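You operate a simulated robot arm through the tools that you are given. There is no shell and no other tool.

Carry out the task below with a simulated robot arm. There is one attempt and no reset: what you move stays moved.

TASK
Mix vial LE-5 on the vortex mixer, then measure it in the colour reader.
Fine: mix till no streaks show; press READ once; switch the mixer off; leave the vial in the reader, lid closed, and the other vials alone.

It is judged by the outcome, as a careful person would: the job done as asked, and still so three seconds after it is handed in. It fails if anything else is knocked over, pushed out of place, dropped, spilled or broken. Lids that push on must go on centred and level and be pressed home; caps that screw on are set level and turned clockwise until they are tight.

THE ROBOT
A 6-joint arm with a two-finger gripper, fixed in place. Base frame: the origin is on the floor under the middle of its stand, x ahead of it, y to its left, z up; the work surface is at about z = 755. Units: mm, rad, N and s.
It reaches about 1298 mm from its shoulder. Its first joint turns from -2.601 to 2.601 rad. Payload 1.57 kg.
Tool frame: the origin (TCP) lies between the finger pads and is the grasp point; the fingertips stand 21 mm ahead of it; z points along the fingers, y is the line along which they close. The gripper opens to 70 mm; its body begins 50 mm behind the TCP.
Orientation is told as [roll, pitch, yaw] about the base's x, y, z axes, in that order, counted from this pose: with the fingers straight down and closing along the base's y, the tool's x points along the base's -x, its y along +y and its z along -z.

THE INTERFACE
- The arm moves only by the tool arm_command. Its argument "motion" is a list of rows, each a list of 3 entries, a list of its own where there are three numbers: the shift along the tool's x, y, z in mm, then the turn, a rotation vector about the tool's x, y, z in rad, then the gripper command, from -1 (fully open) to 1 (shut), values between in proportion. In form: [[[x, y, z], [rx, ry, rz], grip], ...]. A call has 1 to 20 rows; each row shifts and turns the commanded pose from where the row before left it, along the tool's axes as they then stand. A row lasts 0.2 s, in which the tool goes at most 50 mm and 0.15 rad; a call with a longer step from one row to the next is refused whole, and so is a gripper value outside its range. Where a pose cannot be reached the arm comes as near as it can. A force on the tool above 90 N (or 10 N above the force at the start of the call, whichever is more), or a blocked arm, ends the call early, and 0.2 s more pass. The fingers move at their own pace (about 103.7 mm/s each) and stop on an object; they squeeze with about 22 N. The grip force told is the motor's: it shows also when the fingers shut on nothing. Time passes only in rows, and 0.2 s behind the last, so rows that do not move let the fingers close. The reply holds the time, the measured pose of the TCP, the force on the tool along the base axes, the opening and the grip force, in the units named above and with some noise, with the torque about the TCP (base axes, N m) and any sound that the robot's microphone picked up.
- Cameras (640 x 400 px; columns grow to the right, rows downward): "scene" is fixed at [49.2, 649.7, 1428.2]; the picture's right is [0.27, -0.96, 0.00], its down [-0.82, -0.23, -0.52] and it looks along [0.50, 0.14, -0.85] (base axes); focal length 270 px, centre (320, 200). "wrist" rides on the gripper at [79, 4, -81] in the tool frame; the picture's right is [-0.05, 1.00, 0.00], its down [-0.67, -0.04, -0.75] and it looks along [-0.74, -0.04, 0.67] (tool axes); focal length 256 px, centre (320, 200). There is no depth. A picture from a camera that has moved, and an enlarged one, comes with that camera's place and axes in the base frame and with its lens.
- camera(camera): a new picture of that camera. No time passes.
- slide_trunk(by): slides the trunk up (or, below 0, down) by that many mm; the arm rides with it, the base frame stays. It gives what a move gives, with no picture.
- enlarge(camera, box): a new picture of the part [left, top, right, bottom] of that camera's present view, enlarged. No time passes.
- close_job(): hands the job in; it is judged then, once.

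Places have to be worked out from the pictures, the camera data and where the tool is seen. Open the gripper and draw the arm clear of the work before you hand the job in, unless the task says otherwise.

The tools are called after "Emit:" as a command line: name --argument value ..., lists and objects as JSON in quotes. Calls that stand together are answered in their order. arm_command: Moves the arm, as the interface text tells. Its arguments: {"type":"object","properties":{"motion":{"type":"array","items":{"type":"array"}}},"required":["motion"]} The other tools are called the same way: slide_trunk (by) moves the trunk up or down; camera (camera) takes a picture; enlarge (camera, box) takes an enlarged picture of a part of a camera's view; close_job () hands the job in.

At the start:

```text
time_s: 0.0
eef_pos: [485.8, 452.2, 1104.8]
tool_rot: [0.001, -0.002, 0.001]
force: [-0.6, 0.0, 0.6]
torque: [0.0, 0.01, -0.03]
width: 70.2
grasp_force: 0.1
trunk travel left (down, up): [-786.0, 184.0]
```

scene: 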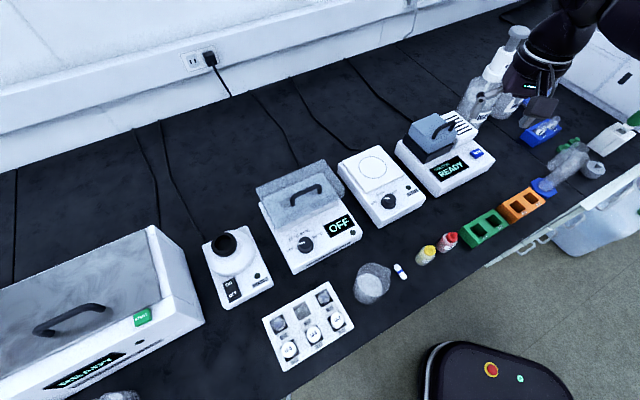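
wrist: 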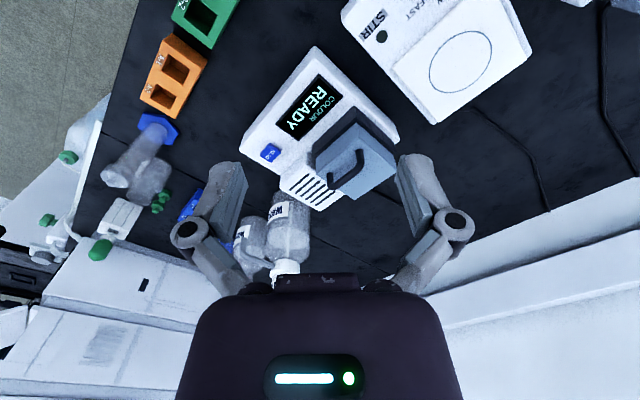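

I start by looking closely at the parts of the scene: the vial rack, the vortex mixer and the colour reader.

Emit:
enlarge --camera "scene" --box '[240, 260, 400, 380]'

Emit:
enlarge --camera "scene" --box '[180, 210, 300, 320]'

Emit:
enlarge --camera "scene" --box '[380, 90, 520, 210]'

Emit:
enlarge --camera "scene" --box '[360, 160, 560, 310]'

```text
3.33 times, centred on (320, 320) of scene
camera zoom: at [49.2, 649.7, 1428.2], right [0.27, -0.96, 0.0], down [-0.82, -0.23, -0.52], along [0.5, 0.14, -0.85], focal length 901 px, centre (320, -200)
```

zoom: 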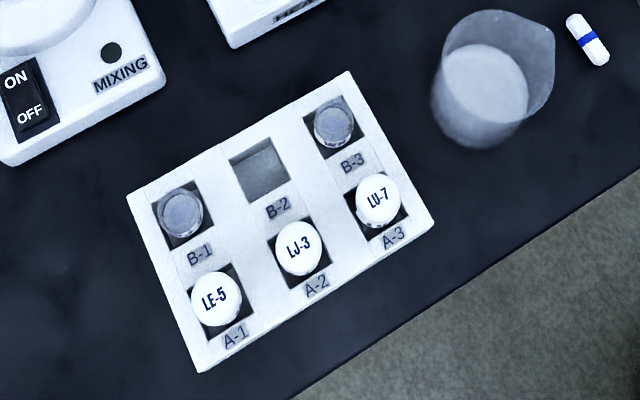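

```text
3.64 times, centred on (240, 265) of scene
camera zoom: at [49.2, 649.7, 1428.2], right [0.27, -0.96, 0.0], down [-0.82, -0.23, -0.52], along [0.5, 0.14, -0.85], focal length 983 px, centre (611, -36)
```

zoom: 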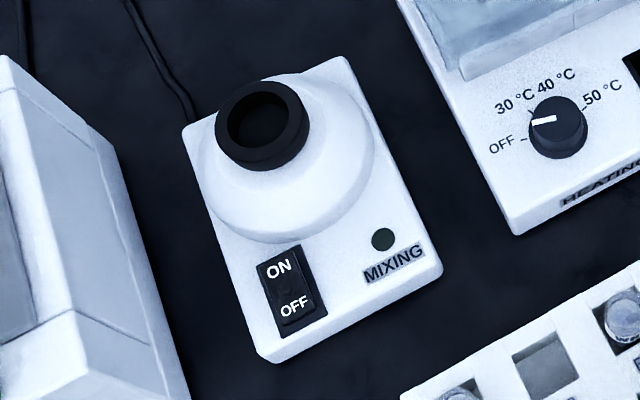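

```text
3.33 times, centred on (450, 150) of scene
camera zoom: at [49.2, 649.7, 1428.2], right [0.27, -0.96, 0.0], down [-0.82, -0.23, -0.52], along [0.5, 0.14, -0.85], focal length 901 px, centre (-113, 367)
```

zoom: 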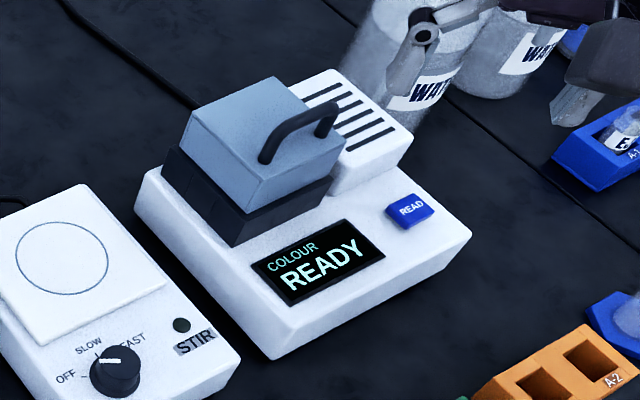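

```text
2.67 times, centred on (460, 235) of scene
camera zoom: at [49.2, 649.7, 1428.2], right [0.27, -0.96, 0.0], down [-0.82, -0.23, -0.52], along [0.5, 0.14, -0.85], focal length 721 px, centre (-53, 107)
```

zoom: 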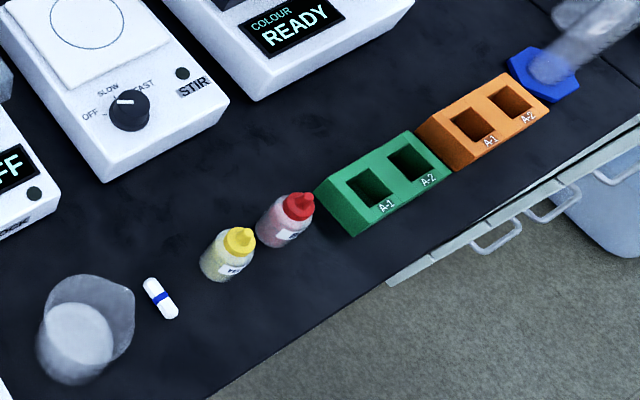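

LE-5 sits in A-1 of the white rack; the mixer has a rocker ON/OFF and a cup, and the reader has a lid with a bar handle. Next I zoom in with the wrist camera on the reader, whose hinge I need to understand.

Emit:
enlarge --camera "wrist" --box '[230, 40, 410, 220]'

Emit:
enlarge --camera "scene" --box '[400, 100, 490, 160]'

Emit:
enlarge --camera "scene" --box '[440, 0, 640, 200]'

```text
2.22 times, centred on (320, 130) of wrist
camera zoom: at [406.2, 456.3, 1186.6], right [0.05, 1.0, 0.0], down [0.66, -0.04, 0.75], along [0.75, -0.04, -0.67], focal length 569 px, centre (320, 356)
```

zoom: 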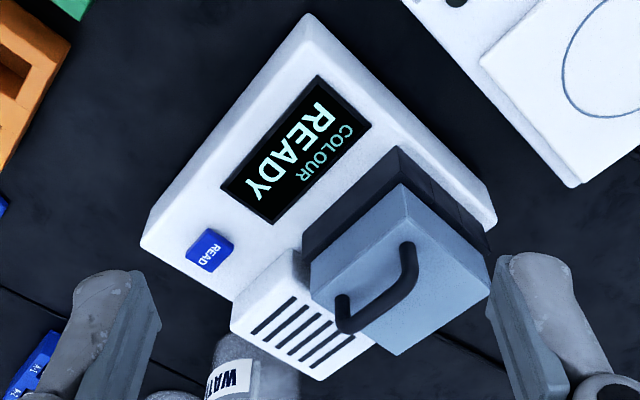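

```text
6.67 times, centred on (445, 130) of scene
camera zoom: at [49.2, 649.7, 1428.2], right [0.27, -0.96, 0.0], down [-0.82, -0.23, -0.52], along [0.5, 0.14, -0.85], focal length 1802 px, centre (-513, 667)
```

zoom: 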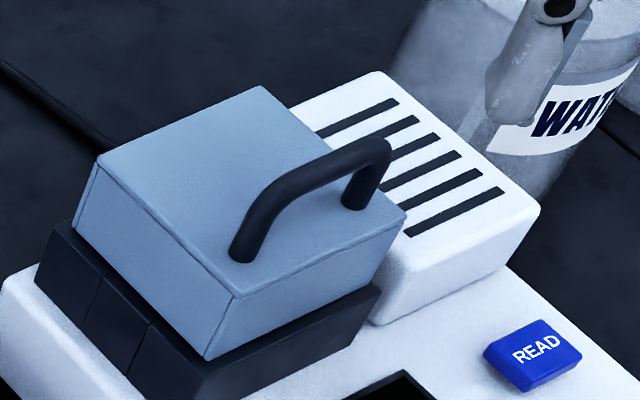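

```text
2.00 times, centred on (540, 100) of scene
camera zoom: at [49.2, 649.7, 1428.2], right [0.27, -0.96, 0.0], down [-0.82, -0.23, -0.52], along [0.5, 0.14, -0.85], focal length 541 px, centre (-120, 400)
```

zoom: 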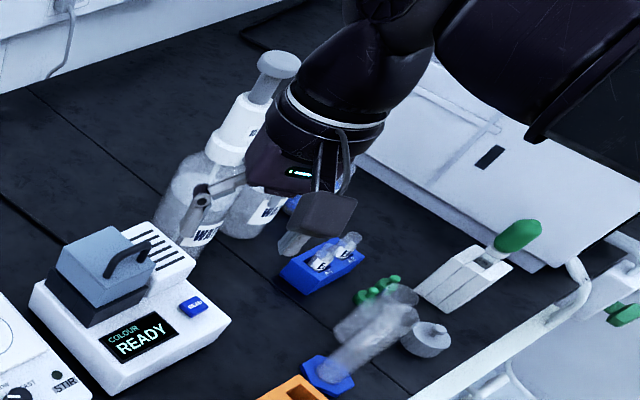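

The reader lid has its bar handle on the front edge, so it probably hinges at the back. I now swing the arm at height towards the rack at about (100, 690), then yaw so the camera looks at the bench squarely.

Emit:
arm_command --motion '[[[37, 13.7, 0], [0, 0, 0], -1], [[37, 13.7, 0], [0, 0, 0], -1], [[37, 13.7, 0], [0, 0, 0], -1], [[37, 13.7, 0], [0, 0, 0], -1], [[37, 13.7, 0], [0, 0, 0], -1], [[37, 13.7, 0], [0, 0, 0], -1], [[37, 13.7, 0], [0, 0, 0], -1], [[37, 13.7, 0], [0, 0, 0], -1], [[37, 13.7, 0], [0, 0, 0], -1], [[37, 13.7, 0], [0, 0, 0], -1], [[37, 13.7, 0], [0, 0, 0], -1], [[37, 13.7, 0], [0, 0, 0], -1], [[0, 0, 0], [0, 0, -0.131], -1], [[0, 0, 0], [0, 0, -0.131], -1], [[0, 0, 0], [0, 0, -0.131], -1], [[0, 0, 0], [0, 0, -0.131], -1], [[0, 0, 0], [0, 0, -0.131], -1], [[0, 0, 0], [0, 0, -0.131], -1]]'

```text
time_s: 3.8
eef_pos: [42.9, 616.5, 1103.8]
tool_rot: [-0.002, -0.003, 0.79]
force: [0.3, 0.0, 0.3]
torque: [-0.01, -0.01, -0.04]
width: 70.0
grasp_force: 0.1
trunk travel left (down, up): [-786.0, 184.0]
```

The arm is at (43, 616, 1104) with yaw 0.79. I take a picture from here before I descend.

Emit:
camera --camera "wrist"

Emit:
camera --camera "scene"

```text
taken
camera wrist: at [-17.0, 563.2, 1186.6], right [-0.67, 0.74, 0.0], down [0.49, 0.45, 0.75], along [0.55, 0.5, -0.67], focal length 256 px, centre (320, 200)
```

wrist: 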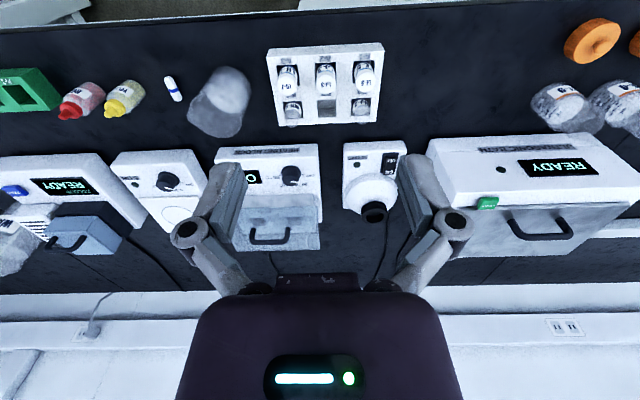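

```text
taken
```

scene: 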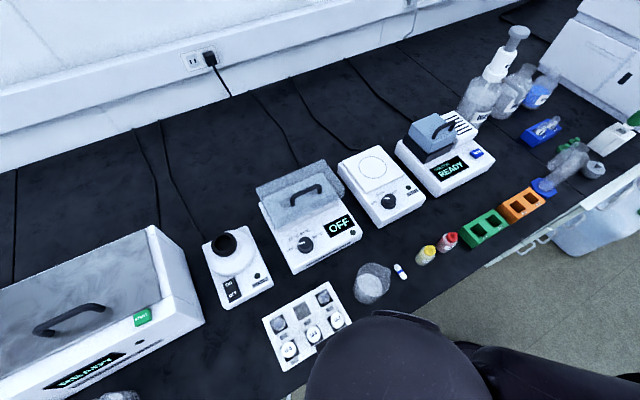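

The wrist picture (upside-down) shows the whole bench row. I enlarge the rack and mixer.

Emit:
enlarge --camera "wrist" --box '[255, 35, 405, 135]'

Emit:
enlarge --camera "wrist" --box '[330, 130, 430, 230]'

Emit:
enlarge --camera "wrist" --box '[0, 140, 210, 280]'

Emit:
enlarge --camera "scene" --box '[195, 220, 285, 310]'

```text
4.00 times, centred on (330, 85) of wrist
camera zoom: at [-17.0, 563.2, 1186.6], right [-0.67, 0.74, 0.0], down [0.49, 0.45, 0.75], along [0.55, 0.5, -0.67], focal length 1024 px, centre (280, 660)
```

zoom: 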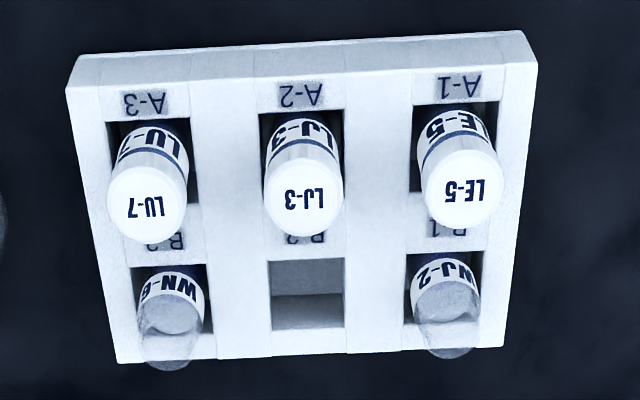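

```text
4.00 times, centred on (380, 180) of wrist
camera zoom: at [-17.0, 563.2, 1186.6], right [-0.67, 0.74, 0.0], down [0.49, 0.45, 0.75], along [0.55, 0.5, -0.67], focal length 1024 px, centre (80, 280)
```

zoom: 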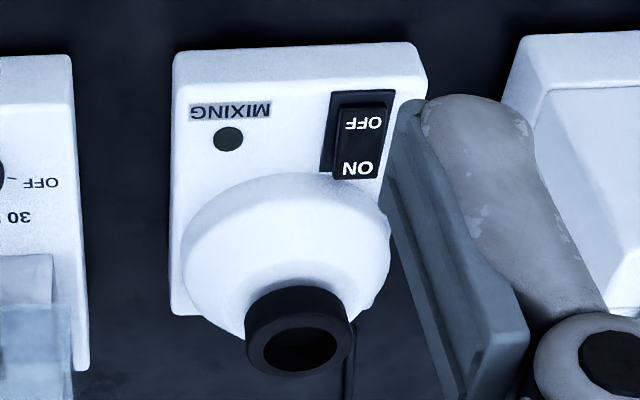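

```text
2.86 times, centred on (105, 210) of wrist
camera zoom: at [-17.0, 563.2, 1186.6], right [-0.67, 0.74, 0.0], down [0.49, 0.45, 0.75], along [0.55, 0.5, -0.67], focal length 731 px, centre (934, 171)
```

zoom: 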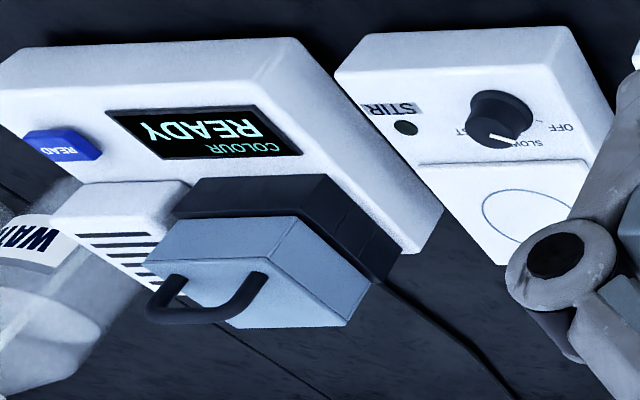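

```text
4.44 times, centred on (240, 265) of scene
camera zoom: at [49.2, 649.7, 1428.2], right [0.27, -0.96, 0.0], down [-0.82, -0.23, -0.52], along [0.5, 0.14, -0.85], focal length 1202 px, centre (676, -89)
```

zoom: 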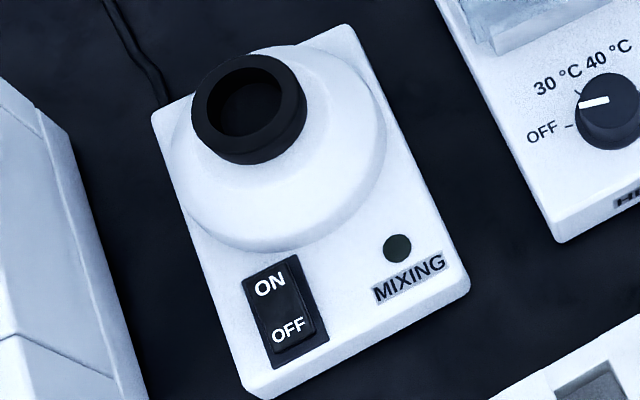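

Triangulating from both views: LE-5's cap top is at about (58, 719, 818), and the mixer cup rim at about (216, 926, 857). I turn back to yaw 0, so the fingers close diagonally to the rack and clear its neighbours, and hover above LE-5 for a closer look.

Emit:
arm_command --motion '[[[0, 0, 0], [0, 0, 0.1317], -1], [[0, 0, 0], [0, 0, 0.1317], -1], [[0, 0, 0], [0, 0, 0.1317], -1], [[0, 0, 0], [0, 0, 0.1317], -1], [[0, 0, 0], [0, 0, 0.1317], -1], [[0, 0, 0], [0, 0, 0.1317], -1], [[-3.1, 20.5, 34.8], [0, 0, 0], -1], [[-3.1, 20.5, 34.8], [0, 0, 0], -1], [[-3.1, 20.5, 34.8], [0, 0, 0], -1], [[-3.1, 20.5, 34.8], [0, 0, 0], -1], [[-3.1, 20.5, 34.8], [0, 0, 0], -1]]'

Emit:
camera --camera "wrist"

Emit:
camera --camera "scene"

```text
time_s: 6.2
eef_pos: [56.5, 718.4, 1103.3]
tool_rot: [0.0, -0.002, -0.003]
force: [0.5, -0.1, -0.1]
torque: [0.03, -0.01, 0.0]
width: 69.9
grasp_force: 0.1
out of reach, approached as far as the arm can: row 7, 8, 9, 10, 11
trunk travel left (down, up): [-786.0, 184.0]
```

```text
taken
camera wrist: at [-22.9, 723.0, 1186.3], right [0.06, 1.0, 0.0], down [0.66, -0.04, 0.75], along [0.75, -0.04, -0.67], focal length 256 px, centre (320, 200)
```

wrist: 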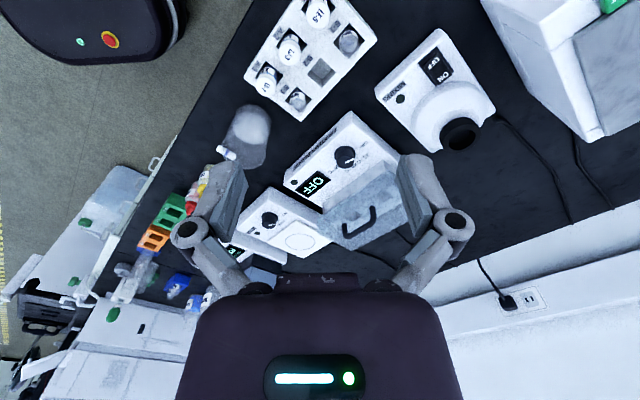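

```text
taken
```

scene: 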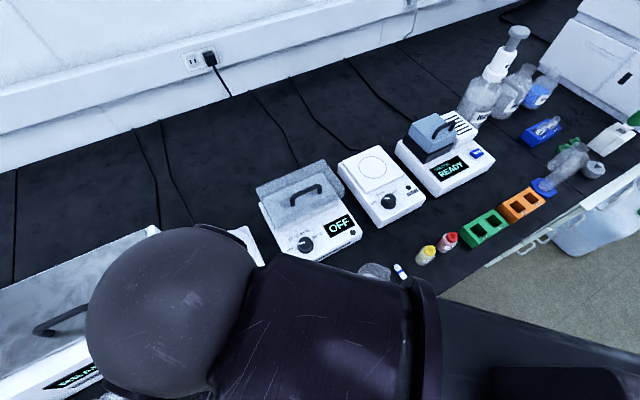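

The descent was out of reach at this trunk height, so the TCP stayed at z=1103. I lower the trunk in steps, so that the arm works lower.

Emit:
slide_trunk --by -120

Emit:
camera --camera "wrist"

Emit:
camera --camera "scene"

```text
time_s: 7.7
eef_pos: [57.5, 717.5, 984.9]
tool_rot: [0.0, -0.001, -0.003]
force: [-0.8, -0.6, 0.1]
torque: [-0.01, -0.03, -0.01]
width: 70.2
grasp_force: 0.1
trunk travel left (down, up): [-666.0, 304.0]
```

```text
taken
camera wrist: at [-23.0, 722.1, 1066.7], right [0.06, 1.0, 0.0], down [0.66, -0.04, 0.75], along [0.75, -0.04, -0.67], focal length 256 px, centre (320, 200)
```

wrist: 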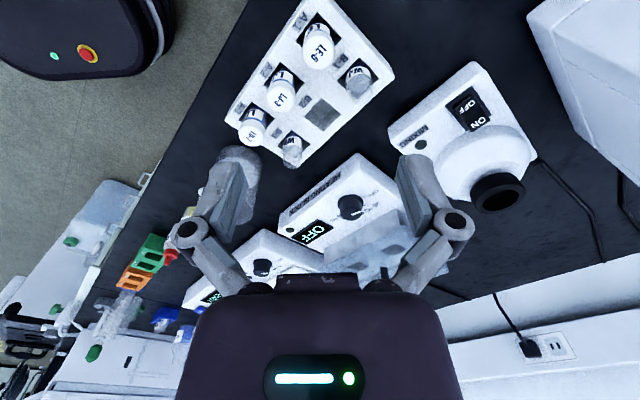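

```text
taken
```

scene: 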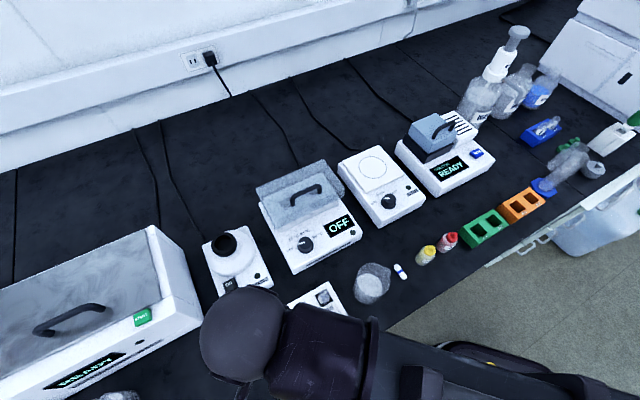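

Lowering the trunk moves the whole arm down. I zoom in on the vials from here before going lower.

Emit:
enlarge --camera "wrist" --box '[220, 0, 400, 160]'

Emit:
enlarge --camera "wrist" --box '[380, 50, 540, 220]'

```text
2.50 times, centred on (310, 80) of wrist
camera zoom: at [-23.0, 722.1, 1066.7], right [0.06, 1.0, 0.0], down [0.66, -0.04, 0.75], along [0.75, -0.04, -0.67], focal length 640 px, centre (345, 500)
```

zoom: 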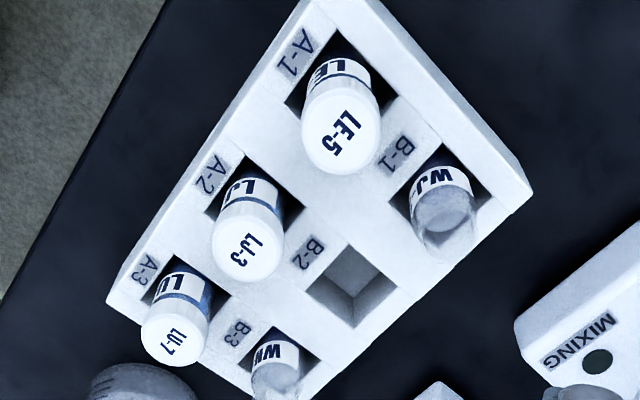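

```text
2.35 times, centred on (460, 135) of wrist
camera zoom: at [-23.0, 722.1, 1066.7], right [0.06, 1.0, 0.0], down [0.66, -0.04, 0.75], along [0.75, -0.04, -0.67], focal length 602 px, centre (-9, 353)
```

zoom: 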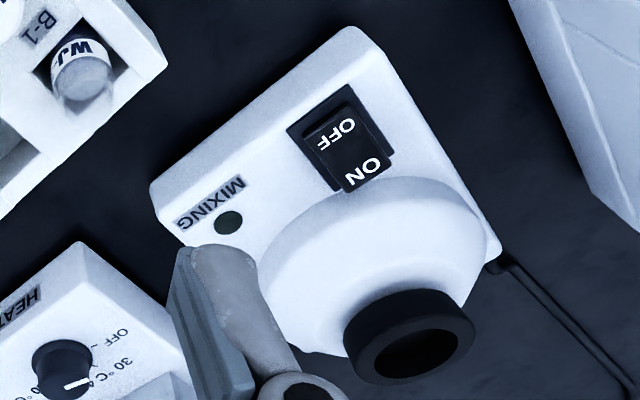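

The rack's back row holds uncapped vials, the front row capped ones. I deal with the reader lid first: I move at this height to a viewpoint in front of the reader at about (575, 405) and yaw to 45°.

Emit:
arm_command --motion '[[[-39.8, -24, 0], [0, 0, 0], -1], [[-39.8, -24, 0], [0, 0, 0], -1], [[-39.8, -24, 0], [0, 0, 0], -1], [[-39.8, -24, 0], [0, 0, 0], -1], [[-39.8, -24, 0], [0, 0, 0], -1], [[-39.8, -24, 0], [0, 0, 0], -1], [[-39.8, -24, 0], [0, 0, 0], -1], [[-39.8, -24, 0], [0, 0, 0], -1], [[-39.8, -24, 0], [0, 0, 0], -1], [[-39.8, -24, 0], [0, 0, 0], -1], [[-39.8, -24, 0], [0, 0, 0], -1], [[-39.8, -24, 0], [0, 0, 0], -1], [[-39.8, -24, 0], [0, 0, 0], -1], [[0, 0, 0], [0, 0, -0.131], -1], [[0, 0, 0], [0, 0, -0.131], -1], [[0, 0, 0], [0, 0, -0.131], -1], [[0, 0, 0], [0, 0, -0.131], -1], [[0, 0, 0], [0, 0, -0.131], -1], [[0, 0, 0], [0, 0, -0.131], -1]]'

Emit:
camera --camera "wrist"

Emit:
camera --camera "scene"

```text
time_s: 11.7
eef_pos: [573.6, 402.7, 984.1]
tool_rot: [-0.002, -0.003, 0.785]
force: [-0.6, 0.7, -0.1]
torque: [-0.03, 0.01, 0.0]
width: 70.0
grasp_force: 0.1
trunk travel left (down, up): [-666.0, 304.0]
```

```text
taken
camera wrist: at [513.6, 350.0, 1066.6], right [-0.67, 0.74, 0.0], down [0.49, 0.45, 0.75], along [0.56, 0.5, -0.67], focal length 256 px, centre (320, 200)
```

wrist: 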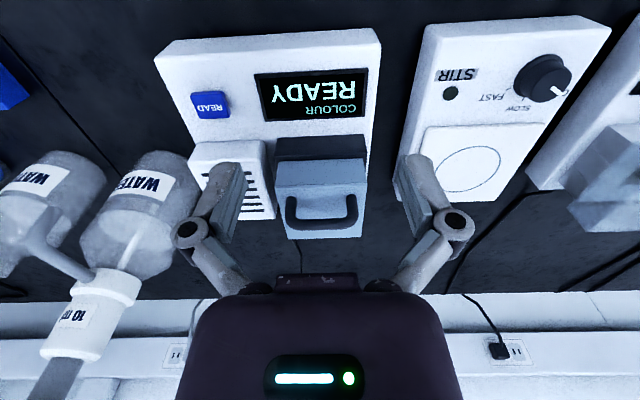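

```text
taken
```

scene: 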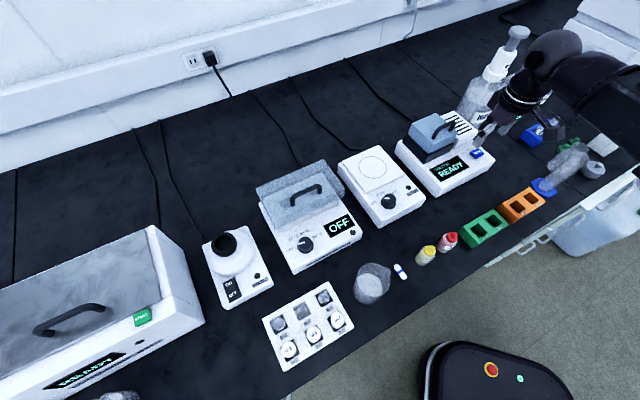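

The reader is now seen squarely from the front. I enlarge the lid and handle in both cameras to place them.

Emit:
enlarge --camera "wrist" --box '[240, 110, 400, 250]'

Emit:
enlarge --camera "scene" --box '[390, 100, 500, 200]'

Emit:
enlarge --camera "wrist" --box '[150, 20, 400, 180]'

```text
2.86 times, centred on (320, 180) of wrist
camera zoom: at [513.6, 350.0, 1066.6], right [-0.67, 0.74, 0.0], down [0.49, 0.45, 0.75], along [0.56, 0.5, -0.67], focal length 731 px, centre (320, 257)
```

zoom: 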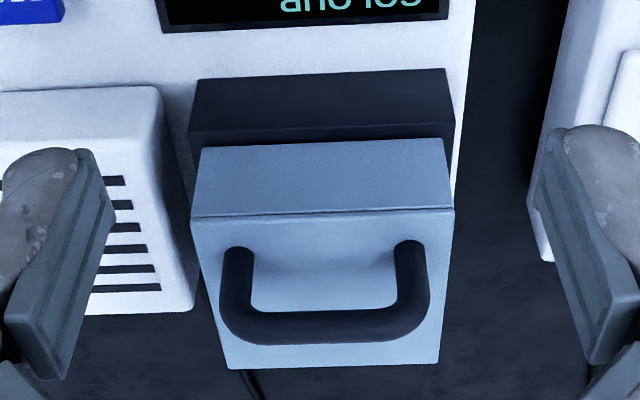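

```text
4.00 times, centred on (445, 150) of scene
camera zoom: at [49.2, 649.7, 1428.2], right [0.27, -0.96, 0.0], down [-0.82, -0.23, -0.52], along [0.5, 0.14, -0.85], focal length 1081 px, centre (-180, 400)
```

zoom: 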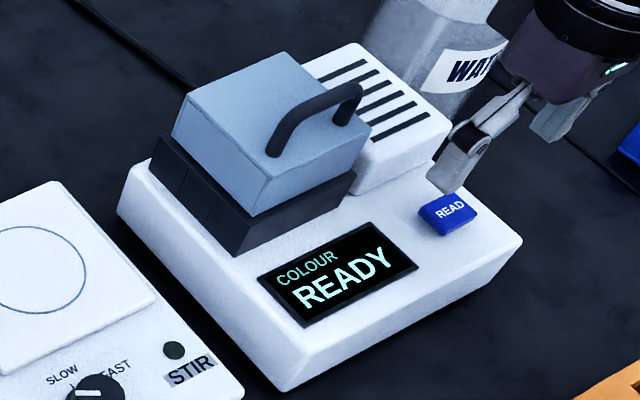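

```text
2.50 times, centred on (275, 100) of wrist
camera zoom: at [513.6, 350.0, 1066.6], right [-0.67, 0.74, 0.0], down [0.49, 0.45, 0.75], along [0.56, 0.5, -0.67], focal length 640 px, centre (432, 450)
```

zoom: 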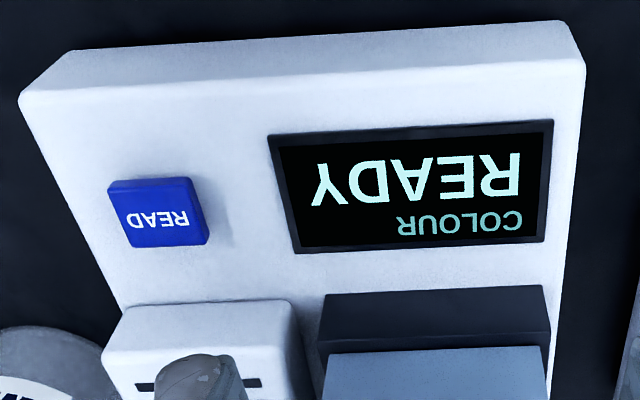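

From both views I place the lid at about 88×93 mm centred at (674, 499), with its top at z≈892 and the handle bar centre at about (655, 481, 924), running along the bench. I yaw to −45° so the fingers straddle the bar, and move above it at z=984.

Emit:
arm_command --motion '[[[0, 0, 0], [0, 0, 0.131], -1], [[0, 0, 0], [0, 0, 0.131], -1], [[0, 0, 0], [0, 0, 0.131], -1], [[0, 0, 0], [0, 0, 0.131], -1], [[0, 0, 0], [0, 0, 0.131], -1], [[0, 0, 0], [0, 0, 0.131], -1], [[0, 0, 0], [0, 0, 0.131], -1], [[0, 0, 0], [0, 0, 0.131], -1], [[0, 0, 0], [0, 0, 0.131], -1], [[0, 0, 0], [0, 0, 0.131], -1], [[0, 0, 0], [0, 0, 0.131], -1], [[0, 0, 0], [0, 0, 0.131], -1], [[-0.7, 37.5, 0], [0, 0, 0], -1], [[-0.7, 37.5, 0], [0, 0, 0], -1], [[-0.7, 37.5, 0], [0, 0, 0], -1]]'

Emit:
camera --camera "wrist"

Emit:
camera --camera "scene"

```text
time_s: 14.9
eef_pos: [652.3, 483.0, 985.7]
tool_rot: [0.001, -0.001, -0.792]
force: [0.1, 0.8, -0.6]
torque: [0.0, -0.02, -0.02]
width: 70.0
grasp_force: 0.0
trunk travel left (down, up): [-666.0, 304.0]
```

```text
taken
camera wrist: at [600.3, 541.8, 1066.4], right [0.75, 0.66, 0.0], down [0.44, -0.5, 0.75], along [0.5, -0.56, -0.67], focal length 256 px, centre (320, 200)
```

wrist: 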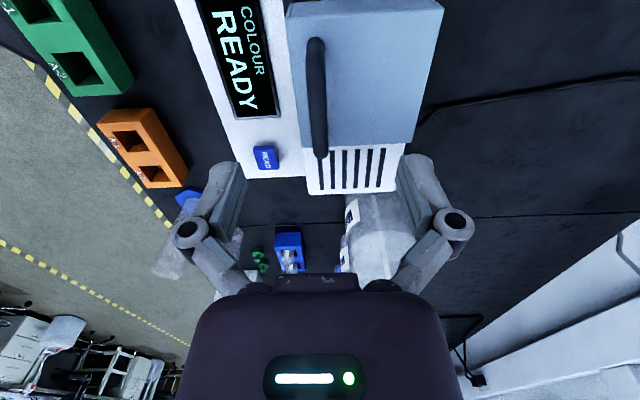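

```text
taken
```

scene: 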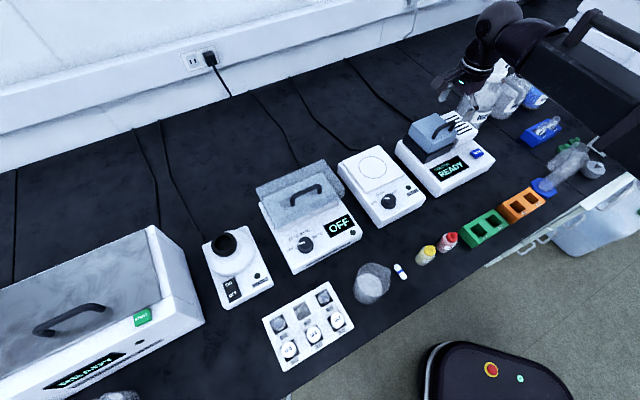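

The bar runs straight up the picture at column ~318, so it is centred between the fingers. I descend 61 mm onto it with the fingers open and look.

Emit:
arm_command --motion '[[[0, 0, 20], [0, 0, 0], -1], [[0, 0, 20], [0, 0, 0], -1], [[0, 0, 20], [0, 0, 0], -1], [[0, 0, 0], [0, 0, 0], -1]]'

Emit:
camera --camera "wrist"

Emit:
enlarge --camera "scene" --box '[390, 60, 520, 180]'

```text
time_s: 15.9
eef_pos: [652.6, 482.0, 983.5]
tool_rot: [0.001, -0.001, -0.79]
force: [0.0, -0.5, -0.6]
torque: [0.0, -0.02, -0.01]
width: 70.1
grasp_force: 0.1
out of reach, approached as far as the arm can: row 1, 2, 3
trunk travel left (down, up): [-666.0, 304.0]
```

```text
taken
camera wrist: at [599.5, 541.0, 1066.7], right [0.75, 0.66, 0.0], down [0.44, -0.5, 0.75], along [0.5, -0.56, -0.67], focal length 256 px, centre (320, 200)
```

wrist: 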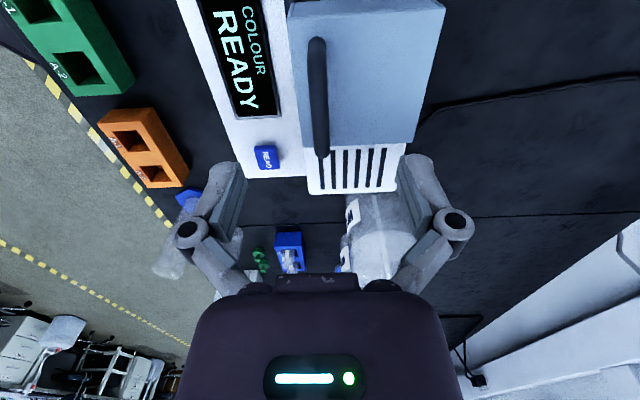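

```text
3.33 times, centred on (455, 120) of scene
camera zoom: at [49.2, 649.7, 1428.2], right [0.27, -0.96, 0.0], down [-0.82, -0.23, -0.52], along [0.5, 0.14, -0.85], focal length 901 px, centre (-130, 467)
```

zoom: 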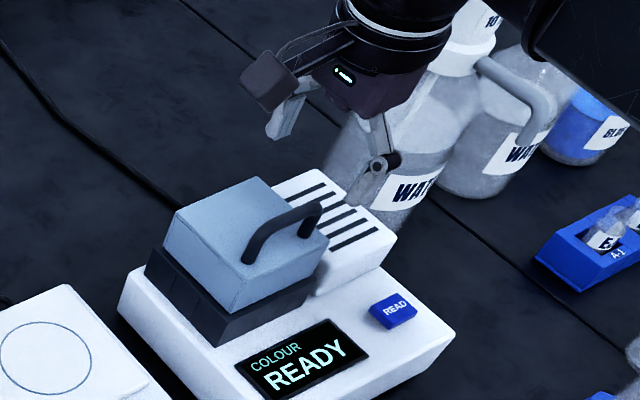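

The arm has a lower limit that rides with the trunk (it stopped at z≈984 again). I raise the arm 200 mm and then lower the trunk 200 mm, so the arm gains room to move downward.

Emit:
arm_command --motion '[[[0, 0, -40], [0, 0, 0], -1], [[0, 0, -40], [0, 0, 0], -1], [[0, 0, -40], [0, 0, 0], -1], [[0, 0, -40], [0, 0, 0], -1], [[0, 0, -40], [0, 0, 0], -1]]'

```text
time_s: 17.1
eef_pos: [652.1, 480.6, 983.5]
tool_rot: [0.003, -0.002, -0.79]
force: [0.0, 0.9, -0.7]
torque: [0.0, 0.01, 0.01]
width: 70.0
grasp_force: 0.1
out of reach, approached as far as the arm can: row 1, 2, 3, 4, 5
trunk travel left (down, up): [-666.0, 304.0]
```

Upward rows were refused as out of reach too. I test a small upward step on its own to learn what the arm can do vertically.

Emit:
arm_command --motion '[[[0, 0, -5], [0, 0, 0], -1], [[0, 0, -5], [0, 0, 0], -1], [[0, 0, 0], [0, 0, 0], -1]]'

```text
time_s: 17.9
eef_pos: [653.0, 481.6, 985.5]
tool_rot: [0.002, -0.002, -0.791]
force: [-0.4, 0.7, -0.8]
torque: [0.0, -0.01, 0.01]
width: 69.7
grasp_force: 0.1
out of reach, approached as far as the arm can: row 1, 2
trunk travel left (down, up): [-666.0, 304.0]
```

The arm evidently keeps its height with the tool straight down: it works in a plane and the trunk makes the vertical moves. I slide the trunk down 40 mm first, then check before I straddle the bar.

Emit:
slide_trunk --by -40

Emit:
camera --camera "wrist"

Emit:
enlarge --camera "scene" --box '[390, 60, 520, 180]'

```text
time_s: 18.7
eef_pos: [653.1, 480.5, 943.9]
tool_rot: [0.001, -0.001, -0.79]
force: [0.9, 0.4, -0.4]
torque: [0.02, -0.02, -0.01]
width: 70.2
grasp_force: 0.1
trunk travel left (down, up): [-626.0, 344.0]
```

```text
taken
camera wrist: at [599.4, 541.0, 1026.8], right [0.75, 0.66, 0.0], down [0.44, -0.5, 0.75], along [0.5, -0.56, -0.67], focal length 256 px, centre (320, 200)
```

wrist: 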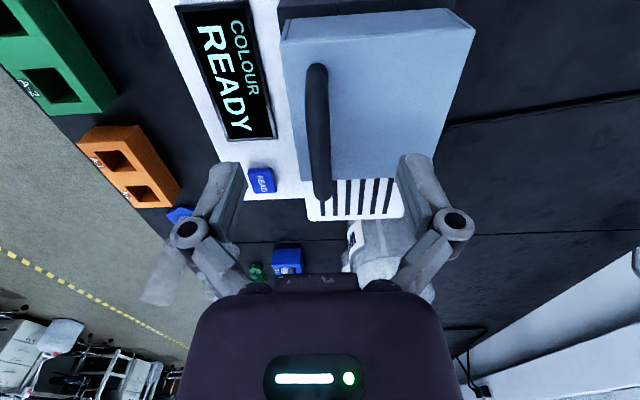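

```text
3.33 times, centred on (455, 120) of scene
camera zoom: at [49.2, 649.7, 1428.2], right [0.27, -0.96, 0.0], down [-0.82, -0.23, -0.52], along [0.5, 0.14, -0.85], focal length 901 px, centre (-130, 467)
```

zoom: 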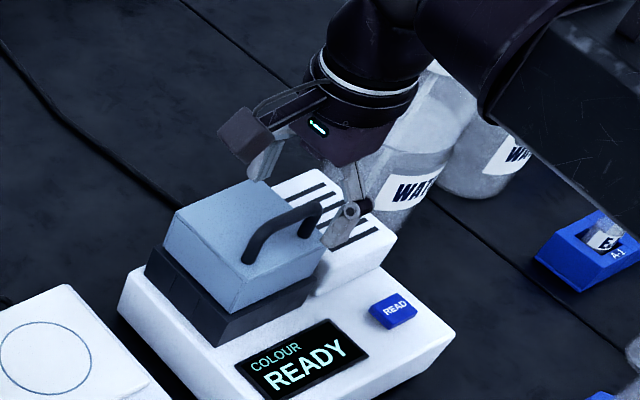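

The bar is centred between the fingers with about 20 mm still to go. I slide down 20 mm and close the fingers on the bar.

Emit:
slide_trunk --by -20

Emit:
camera --camera "wrist"

Emit:
enlarge --camera "scene" --box '[400, 90, 490, 160]'

```text
time_s: 19.4
eef_pos: [651.7, 482.9, 925.0]
tool_rot: [0.002, 0.0, -0.791]
force: [0.1, -0.2, -0.4]
torque: [0.01, -0.01, 0.02]
width: 70.0
grasp_force: 0.1
trunk travel left (down, up): [-606.0, 364.0]
```

```text
taken
camera wrist: at [599.4, 541.0, 1006.8], right [0.75, 0.66, 0.0], down [0.44, -0.5, 0.75], along [0.5, -0.56, -0.67], focal length 256 px, centre (320, 200)
```

wrist: 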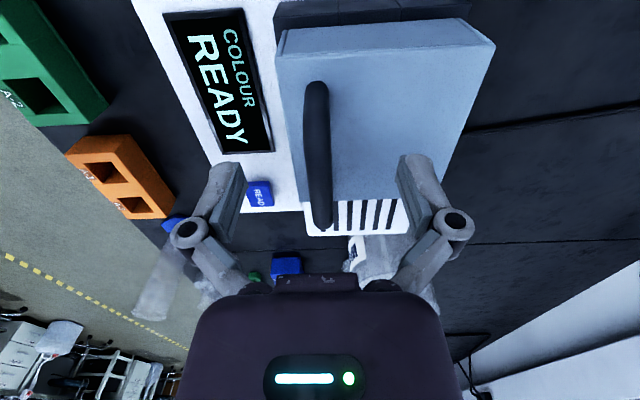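

```text
5.71 times, centred on (445, 125) of scene
camera zoom: at [49.2, 649.7, 1428.2], right [0.27, -0.96, 0.0], down [-0.82, -0.23, -0.52], along [0.5, 0.14, -0.85], focal length 1545 px, centre (-394, 629)
```

zoom: 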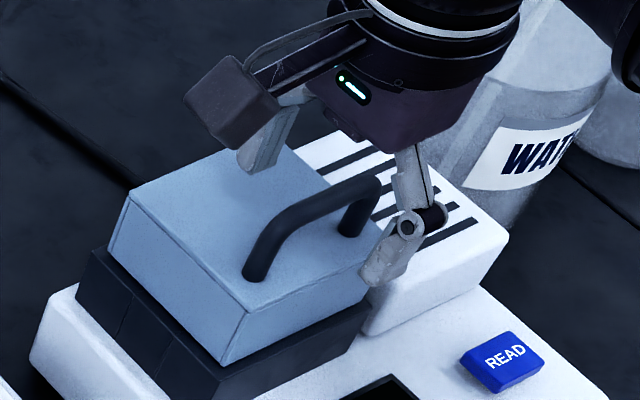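

The fingers straddle the bar with their tips above the lid. I close on it.

Emit:
arm_command --motion '[[[0, 0, 0], [0, 0, 0], 0.3], [[0, 0, 0], [0, 0, 0], 1], [[0, 0, 0], [0, 0, 0], 1], [[0, 0, 0], [0, 0, 0], 1]]'

Emit:
enlarge --camera "wrist" --box '[240, 60, 420, 240]'

Emit:
enlarge --camera "scene" --box '[400, 90, 490, 160]'

```text
time_s: 20.4
eef_pos: [652.0, 481.7, 925.3]
tool_rot: [0.004, -0.003, -0.79]
force: [3.6, 2.0, 9.8]
torque: [0.0, -0.01, 0.09]
width: 9.6
grasp_force: 32.0
trunk travel left (down, up): [-606.0, 364.0]
```

```text
2.22 times, centred on (330, 150) of wrist
camera zoom: at [599.2, 540.9, 1007.3], right [0.75, 0.66, 0.0], down [0.44, -0.5, 0.75], along [0.5, -0.56, -0.67], focal length 569 px, centre (298, 311)
```

zoom: 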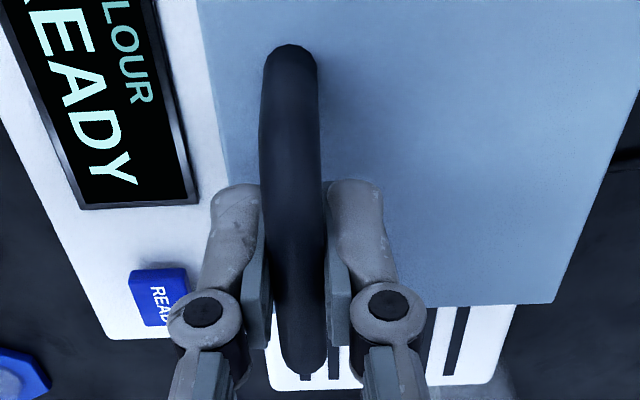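

```text
5.71 times, centred on (445, 125) of scene
camera zoom: at [49.2, 649.7, 1428.2], right [0.27, -0.96, 0.0], down [-0.82, -0.23, -0.52], along [0.5, 0.14, -0.85], focal length 1545 px, centre (-394, 629)
```

zoom: 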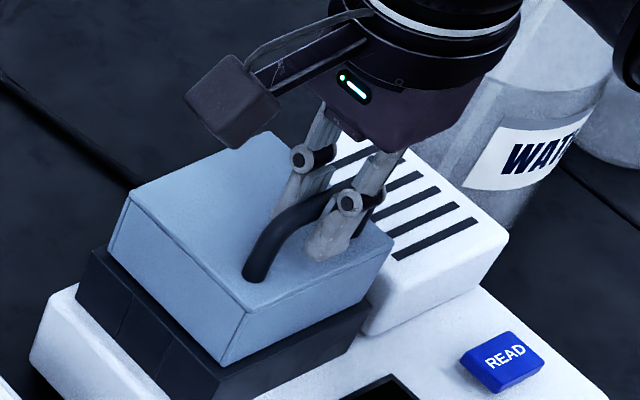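

The bar is held (9.6 mm thick). I raise the trunk 4 mm as a gentle test of how the lid lets go.

Emit:
slide_trunk --by 4

Emit:
enlarge --camera "scene" --box '[400, 90, 490, 160]'

```text
time_s: 20.9
eef_pos: [654.8, 482.8, 926.1]
tool_rot: [0.002, -0.001, -0.791]
force: [5.7, 5.5, -8.3]
torque: [-0.01, -0.08, 0.08]
width: 9.6
grasp_force: 32.2
trunk travel left (down, up): [-610.0, 360.0]
```

```text
5.71 times, centred on (445, 125) of scene
camera zoom: at [49.2, 649.7, 1428.2], right [0.27, -0.96, 0.0], down [-0.82, -0.23, -0.52], along [0.5, 0.14, -0.85], focal length 1545 px, centre (-394, 629)
```

zoom: 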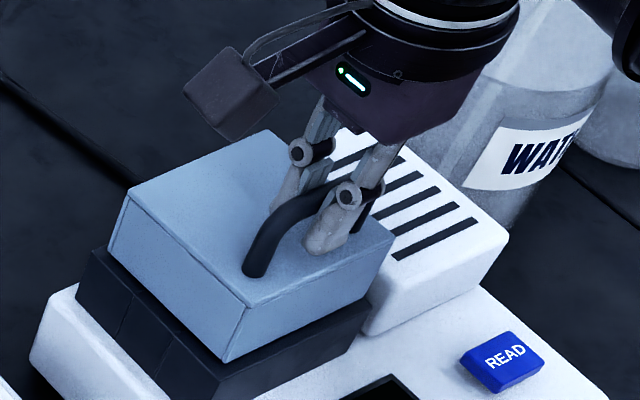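

Lifting pushes the tool backwards (+5.7, +5.5 N), which fits a hinge at the back edge. I follow the arc in small steps: back 6 mm now, then up.

Emit:
arm_command --motion '[[[0, 3, 0], [0, 0, 0], 1], [[0, 3, 0], [0, 0, 0], 1]]'

Emit:
slide_trunk --by 5

Emit:
arm_command --motion '[[[0, 3, 0], [0, 0, 0], 1], [[0, 3, 0], [0, 0, 0], 1]]'

Emit:
enlarge --camera "scene" --box '[400, 90, 490, 160]'

```text
time_s: 21.5
eef_pos: [656.1, 484.9, 928.7]
tool_rot: [0.0, -0.003, -0.79]
force: [-5.6, -5.6, 6.1]
torque: [0.08, 0.29, 0.09]
width: 9.7
grasp_force: 32.3
trunk travel left (down, up): [-610.0, 360.0]
```

```text
time_s: 22.1
eef_pos: [658.4, 487.9, 932.5]
tool_rot: [0.005, -0.001, -0.791]
force: [2.3, 3.2, -2.5]
torque: [0.05, -0.12, 0.05]
width: 9.8
grasp_force: 32.3
trunk travel left (down, up): [-615.0, 355.0]
```

```text
time_s: 22.7
eef_pos: [659.4, 488.0, 936.3]
tool_rot: [0.002, -0.001, -0.79]
force: [-8.6, -5.6, 8.0]
torque: [-0.04, 0.18, 0.09]
width: 9.5
grasp_force: 32.0
trunk travel left (down, up): [-615.0, 355.0]
```

```text
5.71 times, centred on (445, 125) of scene
camera zoom: at [49.2, 649.7, 1428.2], right [0.27, -0.96, 0.0], down [-0.82, -0.23, -0.52], along [0.5, 0.14, -0.85], focal length 1545 px, centre (-394, 629)
```

zoom: 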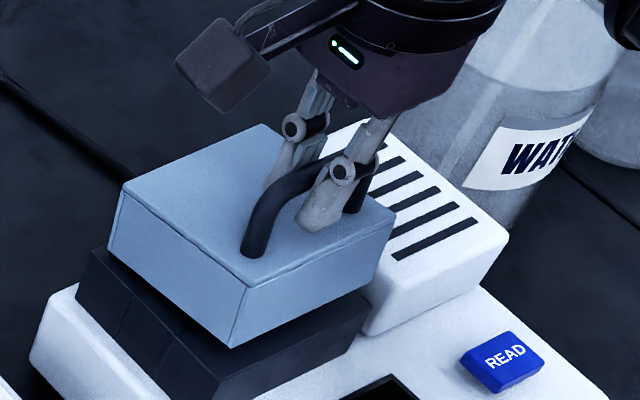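

The lid is tilting open about its back edge as expected. I go on along the arc in small alternating steps.

Emit:
slide_trunk --by 6

Emit:
arm_command --motion '[[[0, 3.5, 0], [0, 0, 0], 1], [[0, 3.5, 0], [0, 0, 0], 1]]'

Emit:
slide_trunk --by 5

Emit:
arm_command --motion '[[[0, 4, 0], [0, 0, 0], 1], [[0, 4, 0], [0, 0, 0], 1]]'

Emit:
enlarge --camera "scene" --box '[400, 90, 490, 160]'

```text
time_s: 23.2
eef_pos: [662.6, 492.9, 937.3]
tool_rot: [0.005, 0.0, -0.79]
force: [2.5, 6.8, -7.7]
torque: [0.13, -0.1, 0.1]
width: 9.5
grasp_force: 32.0
trunk travel left (down, up): [-621.0, 349.0]
```

```text
time_s: 23.8
eef_pos: [664.8, 493.6, 939.8]
tool_rot: [0.001, 0.0, -0.792]
force: [-9.5, 0.7, 5.1]
torque: [0.08, 0.24, 0.1]
width: 9.6
grasp_force: 32.0
trunk travel left (down, up): [-621.0, 349.0]
```

```text
time_s: 24.4
eef_pos: [667.0, 497.0, 943.8]
tool_rot: [0.004, -0.002, -0.791]
force: [-0.2, 12.1, -11.2]
torque: [0.11, -0.03, 0.04]
width: 9.6
grasp_force: 32.1
trunk travel left (down, up): [-626.0, 344.0]
```

```text
time_s: 25.0
eef_pos: [670.7, 500.2, 946.0]
tool_rot: [0.001, -0.001, -0.79]
force: [-10.1, 2.8, 6.1]
torque: [0.05, 0.22, 0.05]
width: 9.5
grasp_force: 32.0
trunk travel left (down, up): [-626.0, 344.0]
```

```text
5.71 times, centred on (445, 125) of scene
camera zoom: at [49.2, 649.7, 1428.2], right [0.27, -0.96, 0.0], down [-0.82, -0.23, -0.52], along [0.5, 0.14, -0.85], focal length 1545 px, centre (-394, 629)
```

zoom: 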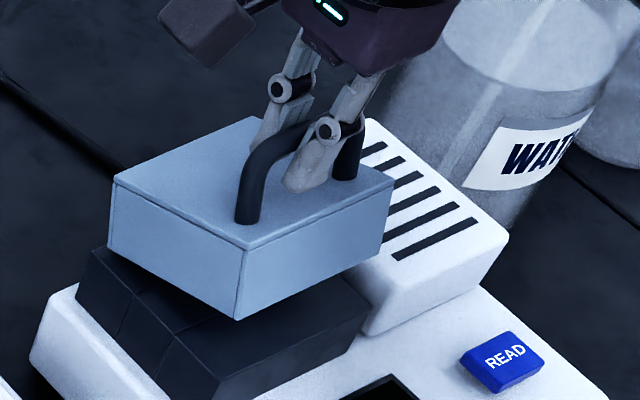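

It goes well; a small sideways force along the bar is building up, so I ease 2 mm leftwards while I continue up and back.

Emit:
slide_trunk --by 4

Emit:
arm_command --motion '[[[1, 4, 0], [0, 0, 0], 1], [[1, 4, 0], [0, 0, 0], 1]]'

Emit:
slide_trunk --by 4

Emit:
arm_command --motion '[[[0.5, 4, 0], [0, 0, 0], 1], [[0.5, 4, 0], [0, 0, 0], 1]]'

Emit:
enlarge --camera "scene" --box '[400, 80, 490, 160]'

```text
time_s: 25.5
eef_pos: [672.1, 502.0, 947.7]
tool_rot: [0.001, -0.002, -0.791]
force: [-2.9, 11.0, -8.6]
torque: [0.01, -0.12, 0.05]
width: 9.7
grasp_force: 32.1
trunk travel left (down, up): [-630.0, 340.0]
```

```text
time_s: 26.1
eef_pos: [676.0, 505.7, 950.6]
tool_rot: [0.001, -0.003, -0.794]
force: [-2.1, -5.6, 8.3]
torque: [0.06, 0.25, 0.12]
width: 9.5
grasp_force: 31.6
trunk travel left (down, up): [-630.0, 340.0]
```

```text
time_s: 26.6
eef_pos: [678.1, 506.9, 950.9]
tool_rot: [0.005, -0.002, -0.789]
force: [7.8, -1.0, -9.1]
torque: [-0.31, -0.46, 0.11]
width: 9.5
grasp_force: 32.7
trunk travel left (down, up): [-634.0, 336.0]
```

```text
time_s: 27.2
eef_pos: [681.1, 510.8, 953.1]
tool_rot: [0.002, -0.002, -0.792]
force: [6.6, -11.9, 5.6]
torque: [0.02, 0.16, 0.13]
width: 9.4
grasp_force: 31.9
trunk travel left (down, up): [-634.0, 336.0]
```

```text
5.00 times, centred on (445, 120) of scene
camera zoom: at [49.2, 649.7, 1428.2], right [0.27, -0.96, 0.0], down [-0.82, -0.23, -0.52], along [0.5, 0.14, -0.85], focal length 1352 px, centre (-305, 600)
```

zoom: 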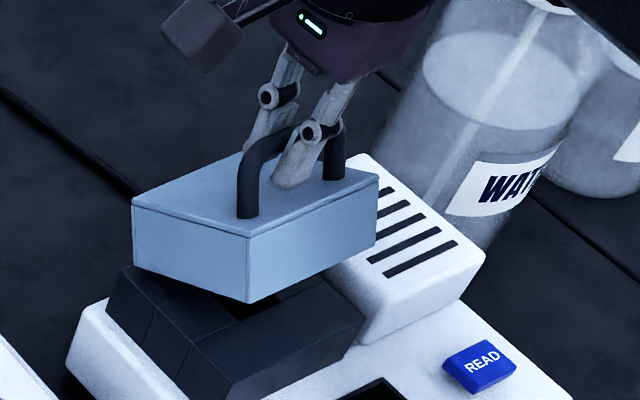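

About 30° open. I continue with less lift and more back travel, easing the side force off again.

Emit:
slide_trunk --by 2

Emit:
arm_command --motion '[[[-1, 4, 0], [0, 0, 0], 1], [[-0.5, 4, 0], [0, 0, 0], 1]]'

Emit:
slide_trunk --by 2

Emit:
arm_command --motion '[[[0, 4, 0], [0, 0, 0], 1], [[0, 4, 0], [0, 0, 0], 1], [[0, 3, 0], [0, 0, 0], 1]]'

Emit:
enlarge --camera "scene" --box '[400, 70, 490, 160]'

```text
time_s: 27.7
eef_pos: [683.5, 512.6, 953.5]
tool_rot: [0.003, -0.001, -0.791]
force: [10.4, -8.2, -4.9]
torque: [-0.16, -0.2, 0.12]
width: 9.8
grasp_force: 32.0
trunk travel left (down, up): [-636.0, 334.0]
```

```text
time_s: 28.3
eef_pos: [687.0, 516.7, 955.1]
tool_rot: [0.002, 0.001, -0.791]
force: [1.3, -5.6, 6.6]
torque: [-0.09, 0.03, 0.04]
width: 9.7
grasp_force: 32.0
trunk travel left (down, up): [-636.0, 334.0]
```

```text
time_s: 28.9
eef_pos: [688.2, 516.2, 955.9]
tool_rot: [0.003, 0.0, -0.791]
force: [1.2, 0.8, -3.4]
torque: [0.23, 0.28, 0.06]
width: 9.6
grasp_force: 32.1
trunk travel left (down, up): [-638.0, 332.0]
```

```text
time_s: 29.7
eef_pos: [694.4, 523.8, 957.2]
tool_rot: [0.003, -0.002, -0.791]
force: [-0.5, -4.0, 10.9]
torque: [0.1, 0.17, 0.06]
width: 9.6
grasp_force: 32.1
trunk travel left (down, up): [-638.0, 332.0]
```

```text
4.44 times, centred on (445, 115) of scene
camera zoom: at [49.2, 649.7, 1428.2], right [0.27, -0.96, 0.0], down [-0.82, -0.23, -0.52], along [0.5, 0.14, -0.85], focal length 1202 px, centre (-236, 578)
```

zoom: 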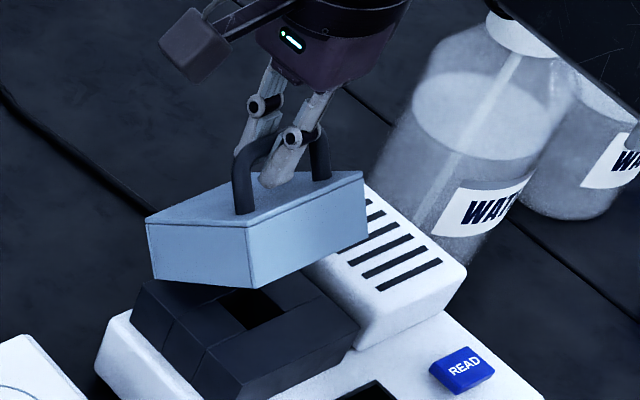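

The square well in the dark base is visible; the bar is near the top of its arc. I carry on backwards over the top, then lower with it.

Emit:
arm_command --motion '[[[0, 4, 0], [0, 0, 0], 1], [[0, 4, 0], [0, 0, 0], 1], [[0, 4, 0], [0, 0, 0], 1], [[0, 3, 0], [0, 0, 0], 1]]'

Emit:
slide_trunk --by -1

Emit:
arm_command --motion '[[[0, 4, 0], [0, 0, 0], 1], [[0, 4, 0], [0, 0, 0], 1], [[0, 4, 0], [0, 0, 0], 1]]'

Emit:
slide_trunk --by -3

Emit:
enlarge --camera "scene" --box '[400, 70, 490, 160]'

```text
time_s: 30.7
eef_pos: [704.6, 535.4, 959.5]
tool_rot: [0.005, -0.002, -0.792]
force: [1.7, -3.7, 22.2]
torque: [0.03, 0.01, 0.08]
width: 9.4
grasp_force: 32.0
trunk travel left (down, up): [-638.0, 332.0]
```

```text
time_s: 31.2
eef_pos: [705.1, 534.2, 957.0]
tool_rot: [0.005, -0.001, -0.79]
force: [3.4, -4.2, 28.8]
torque: [-0.05, -0.05, 0.07]
width: 9.5
grasp_force: 32.3
trunk travel left (down, up): [-637.0, 333.0]
```

```text
time_s: 32.0
eef_pos: [713.0, 543.8, 956.7]
tool_rot: [0.005, -0.001, -0.791]
force: [4.1, -2.3, 18.7]
torque: [-0.03, -0.05, 0.07]
width: 9.4
grasp_force: 32.1
trunk travel left (down, up): [-637.0, 333.0]
```

```text
time_s: 32.5
eef_pos: [712.1, 542.3, 953.6]
tool_rot: [0.005, 0.001, -0.79]
force: [4.3, -1.6, 28.2]
torque: [0.01, 0.0, 0.05]
width: 9.4
grasp_force: 31.9
trunk travel left (down, up): [-634.0, 336.0]
```

```text
4.44 times, centred on (445, 115) of scene
camera zoom: at [49.2, 649.7, 1428.2], right [0.27, -0.96, 0.0], down [-0.82, -0.23, -0.52], along [0.5, 0.14, -0.85], focal length 1202 px, centre (-236, 578)
```

zoom: 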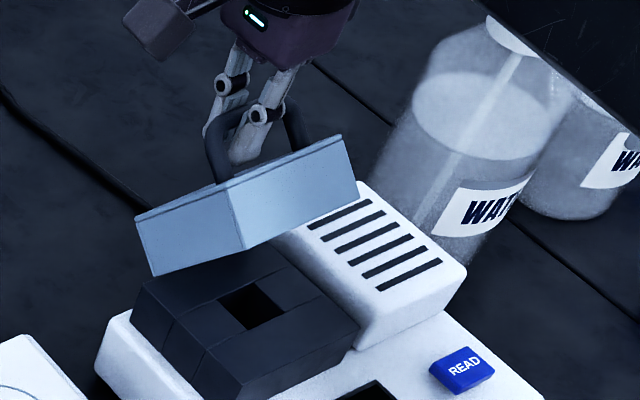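

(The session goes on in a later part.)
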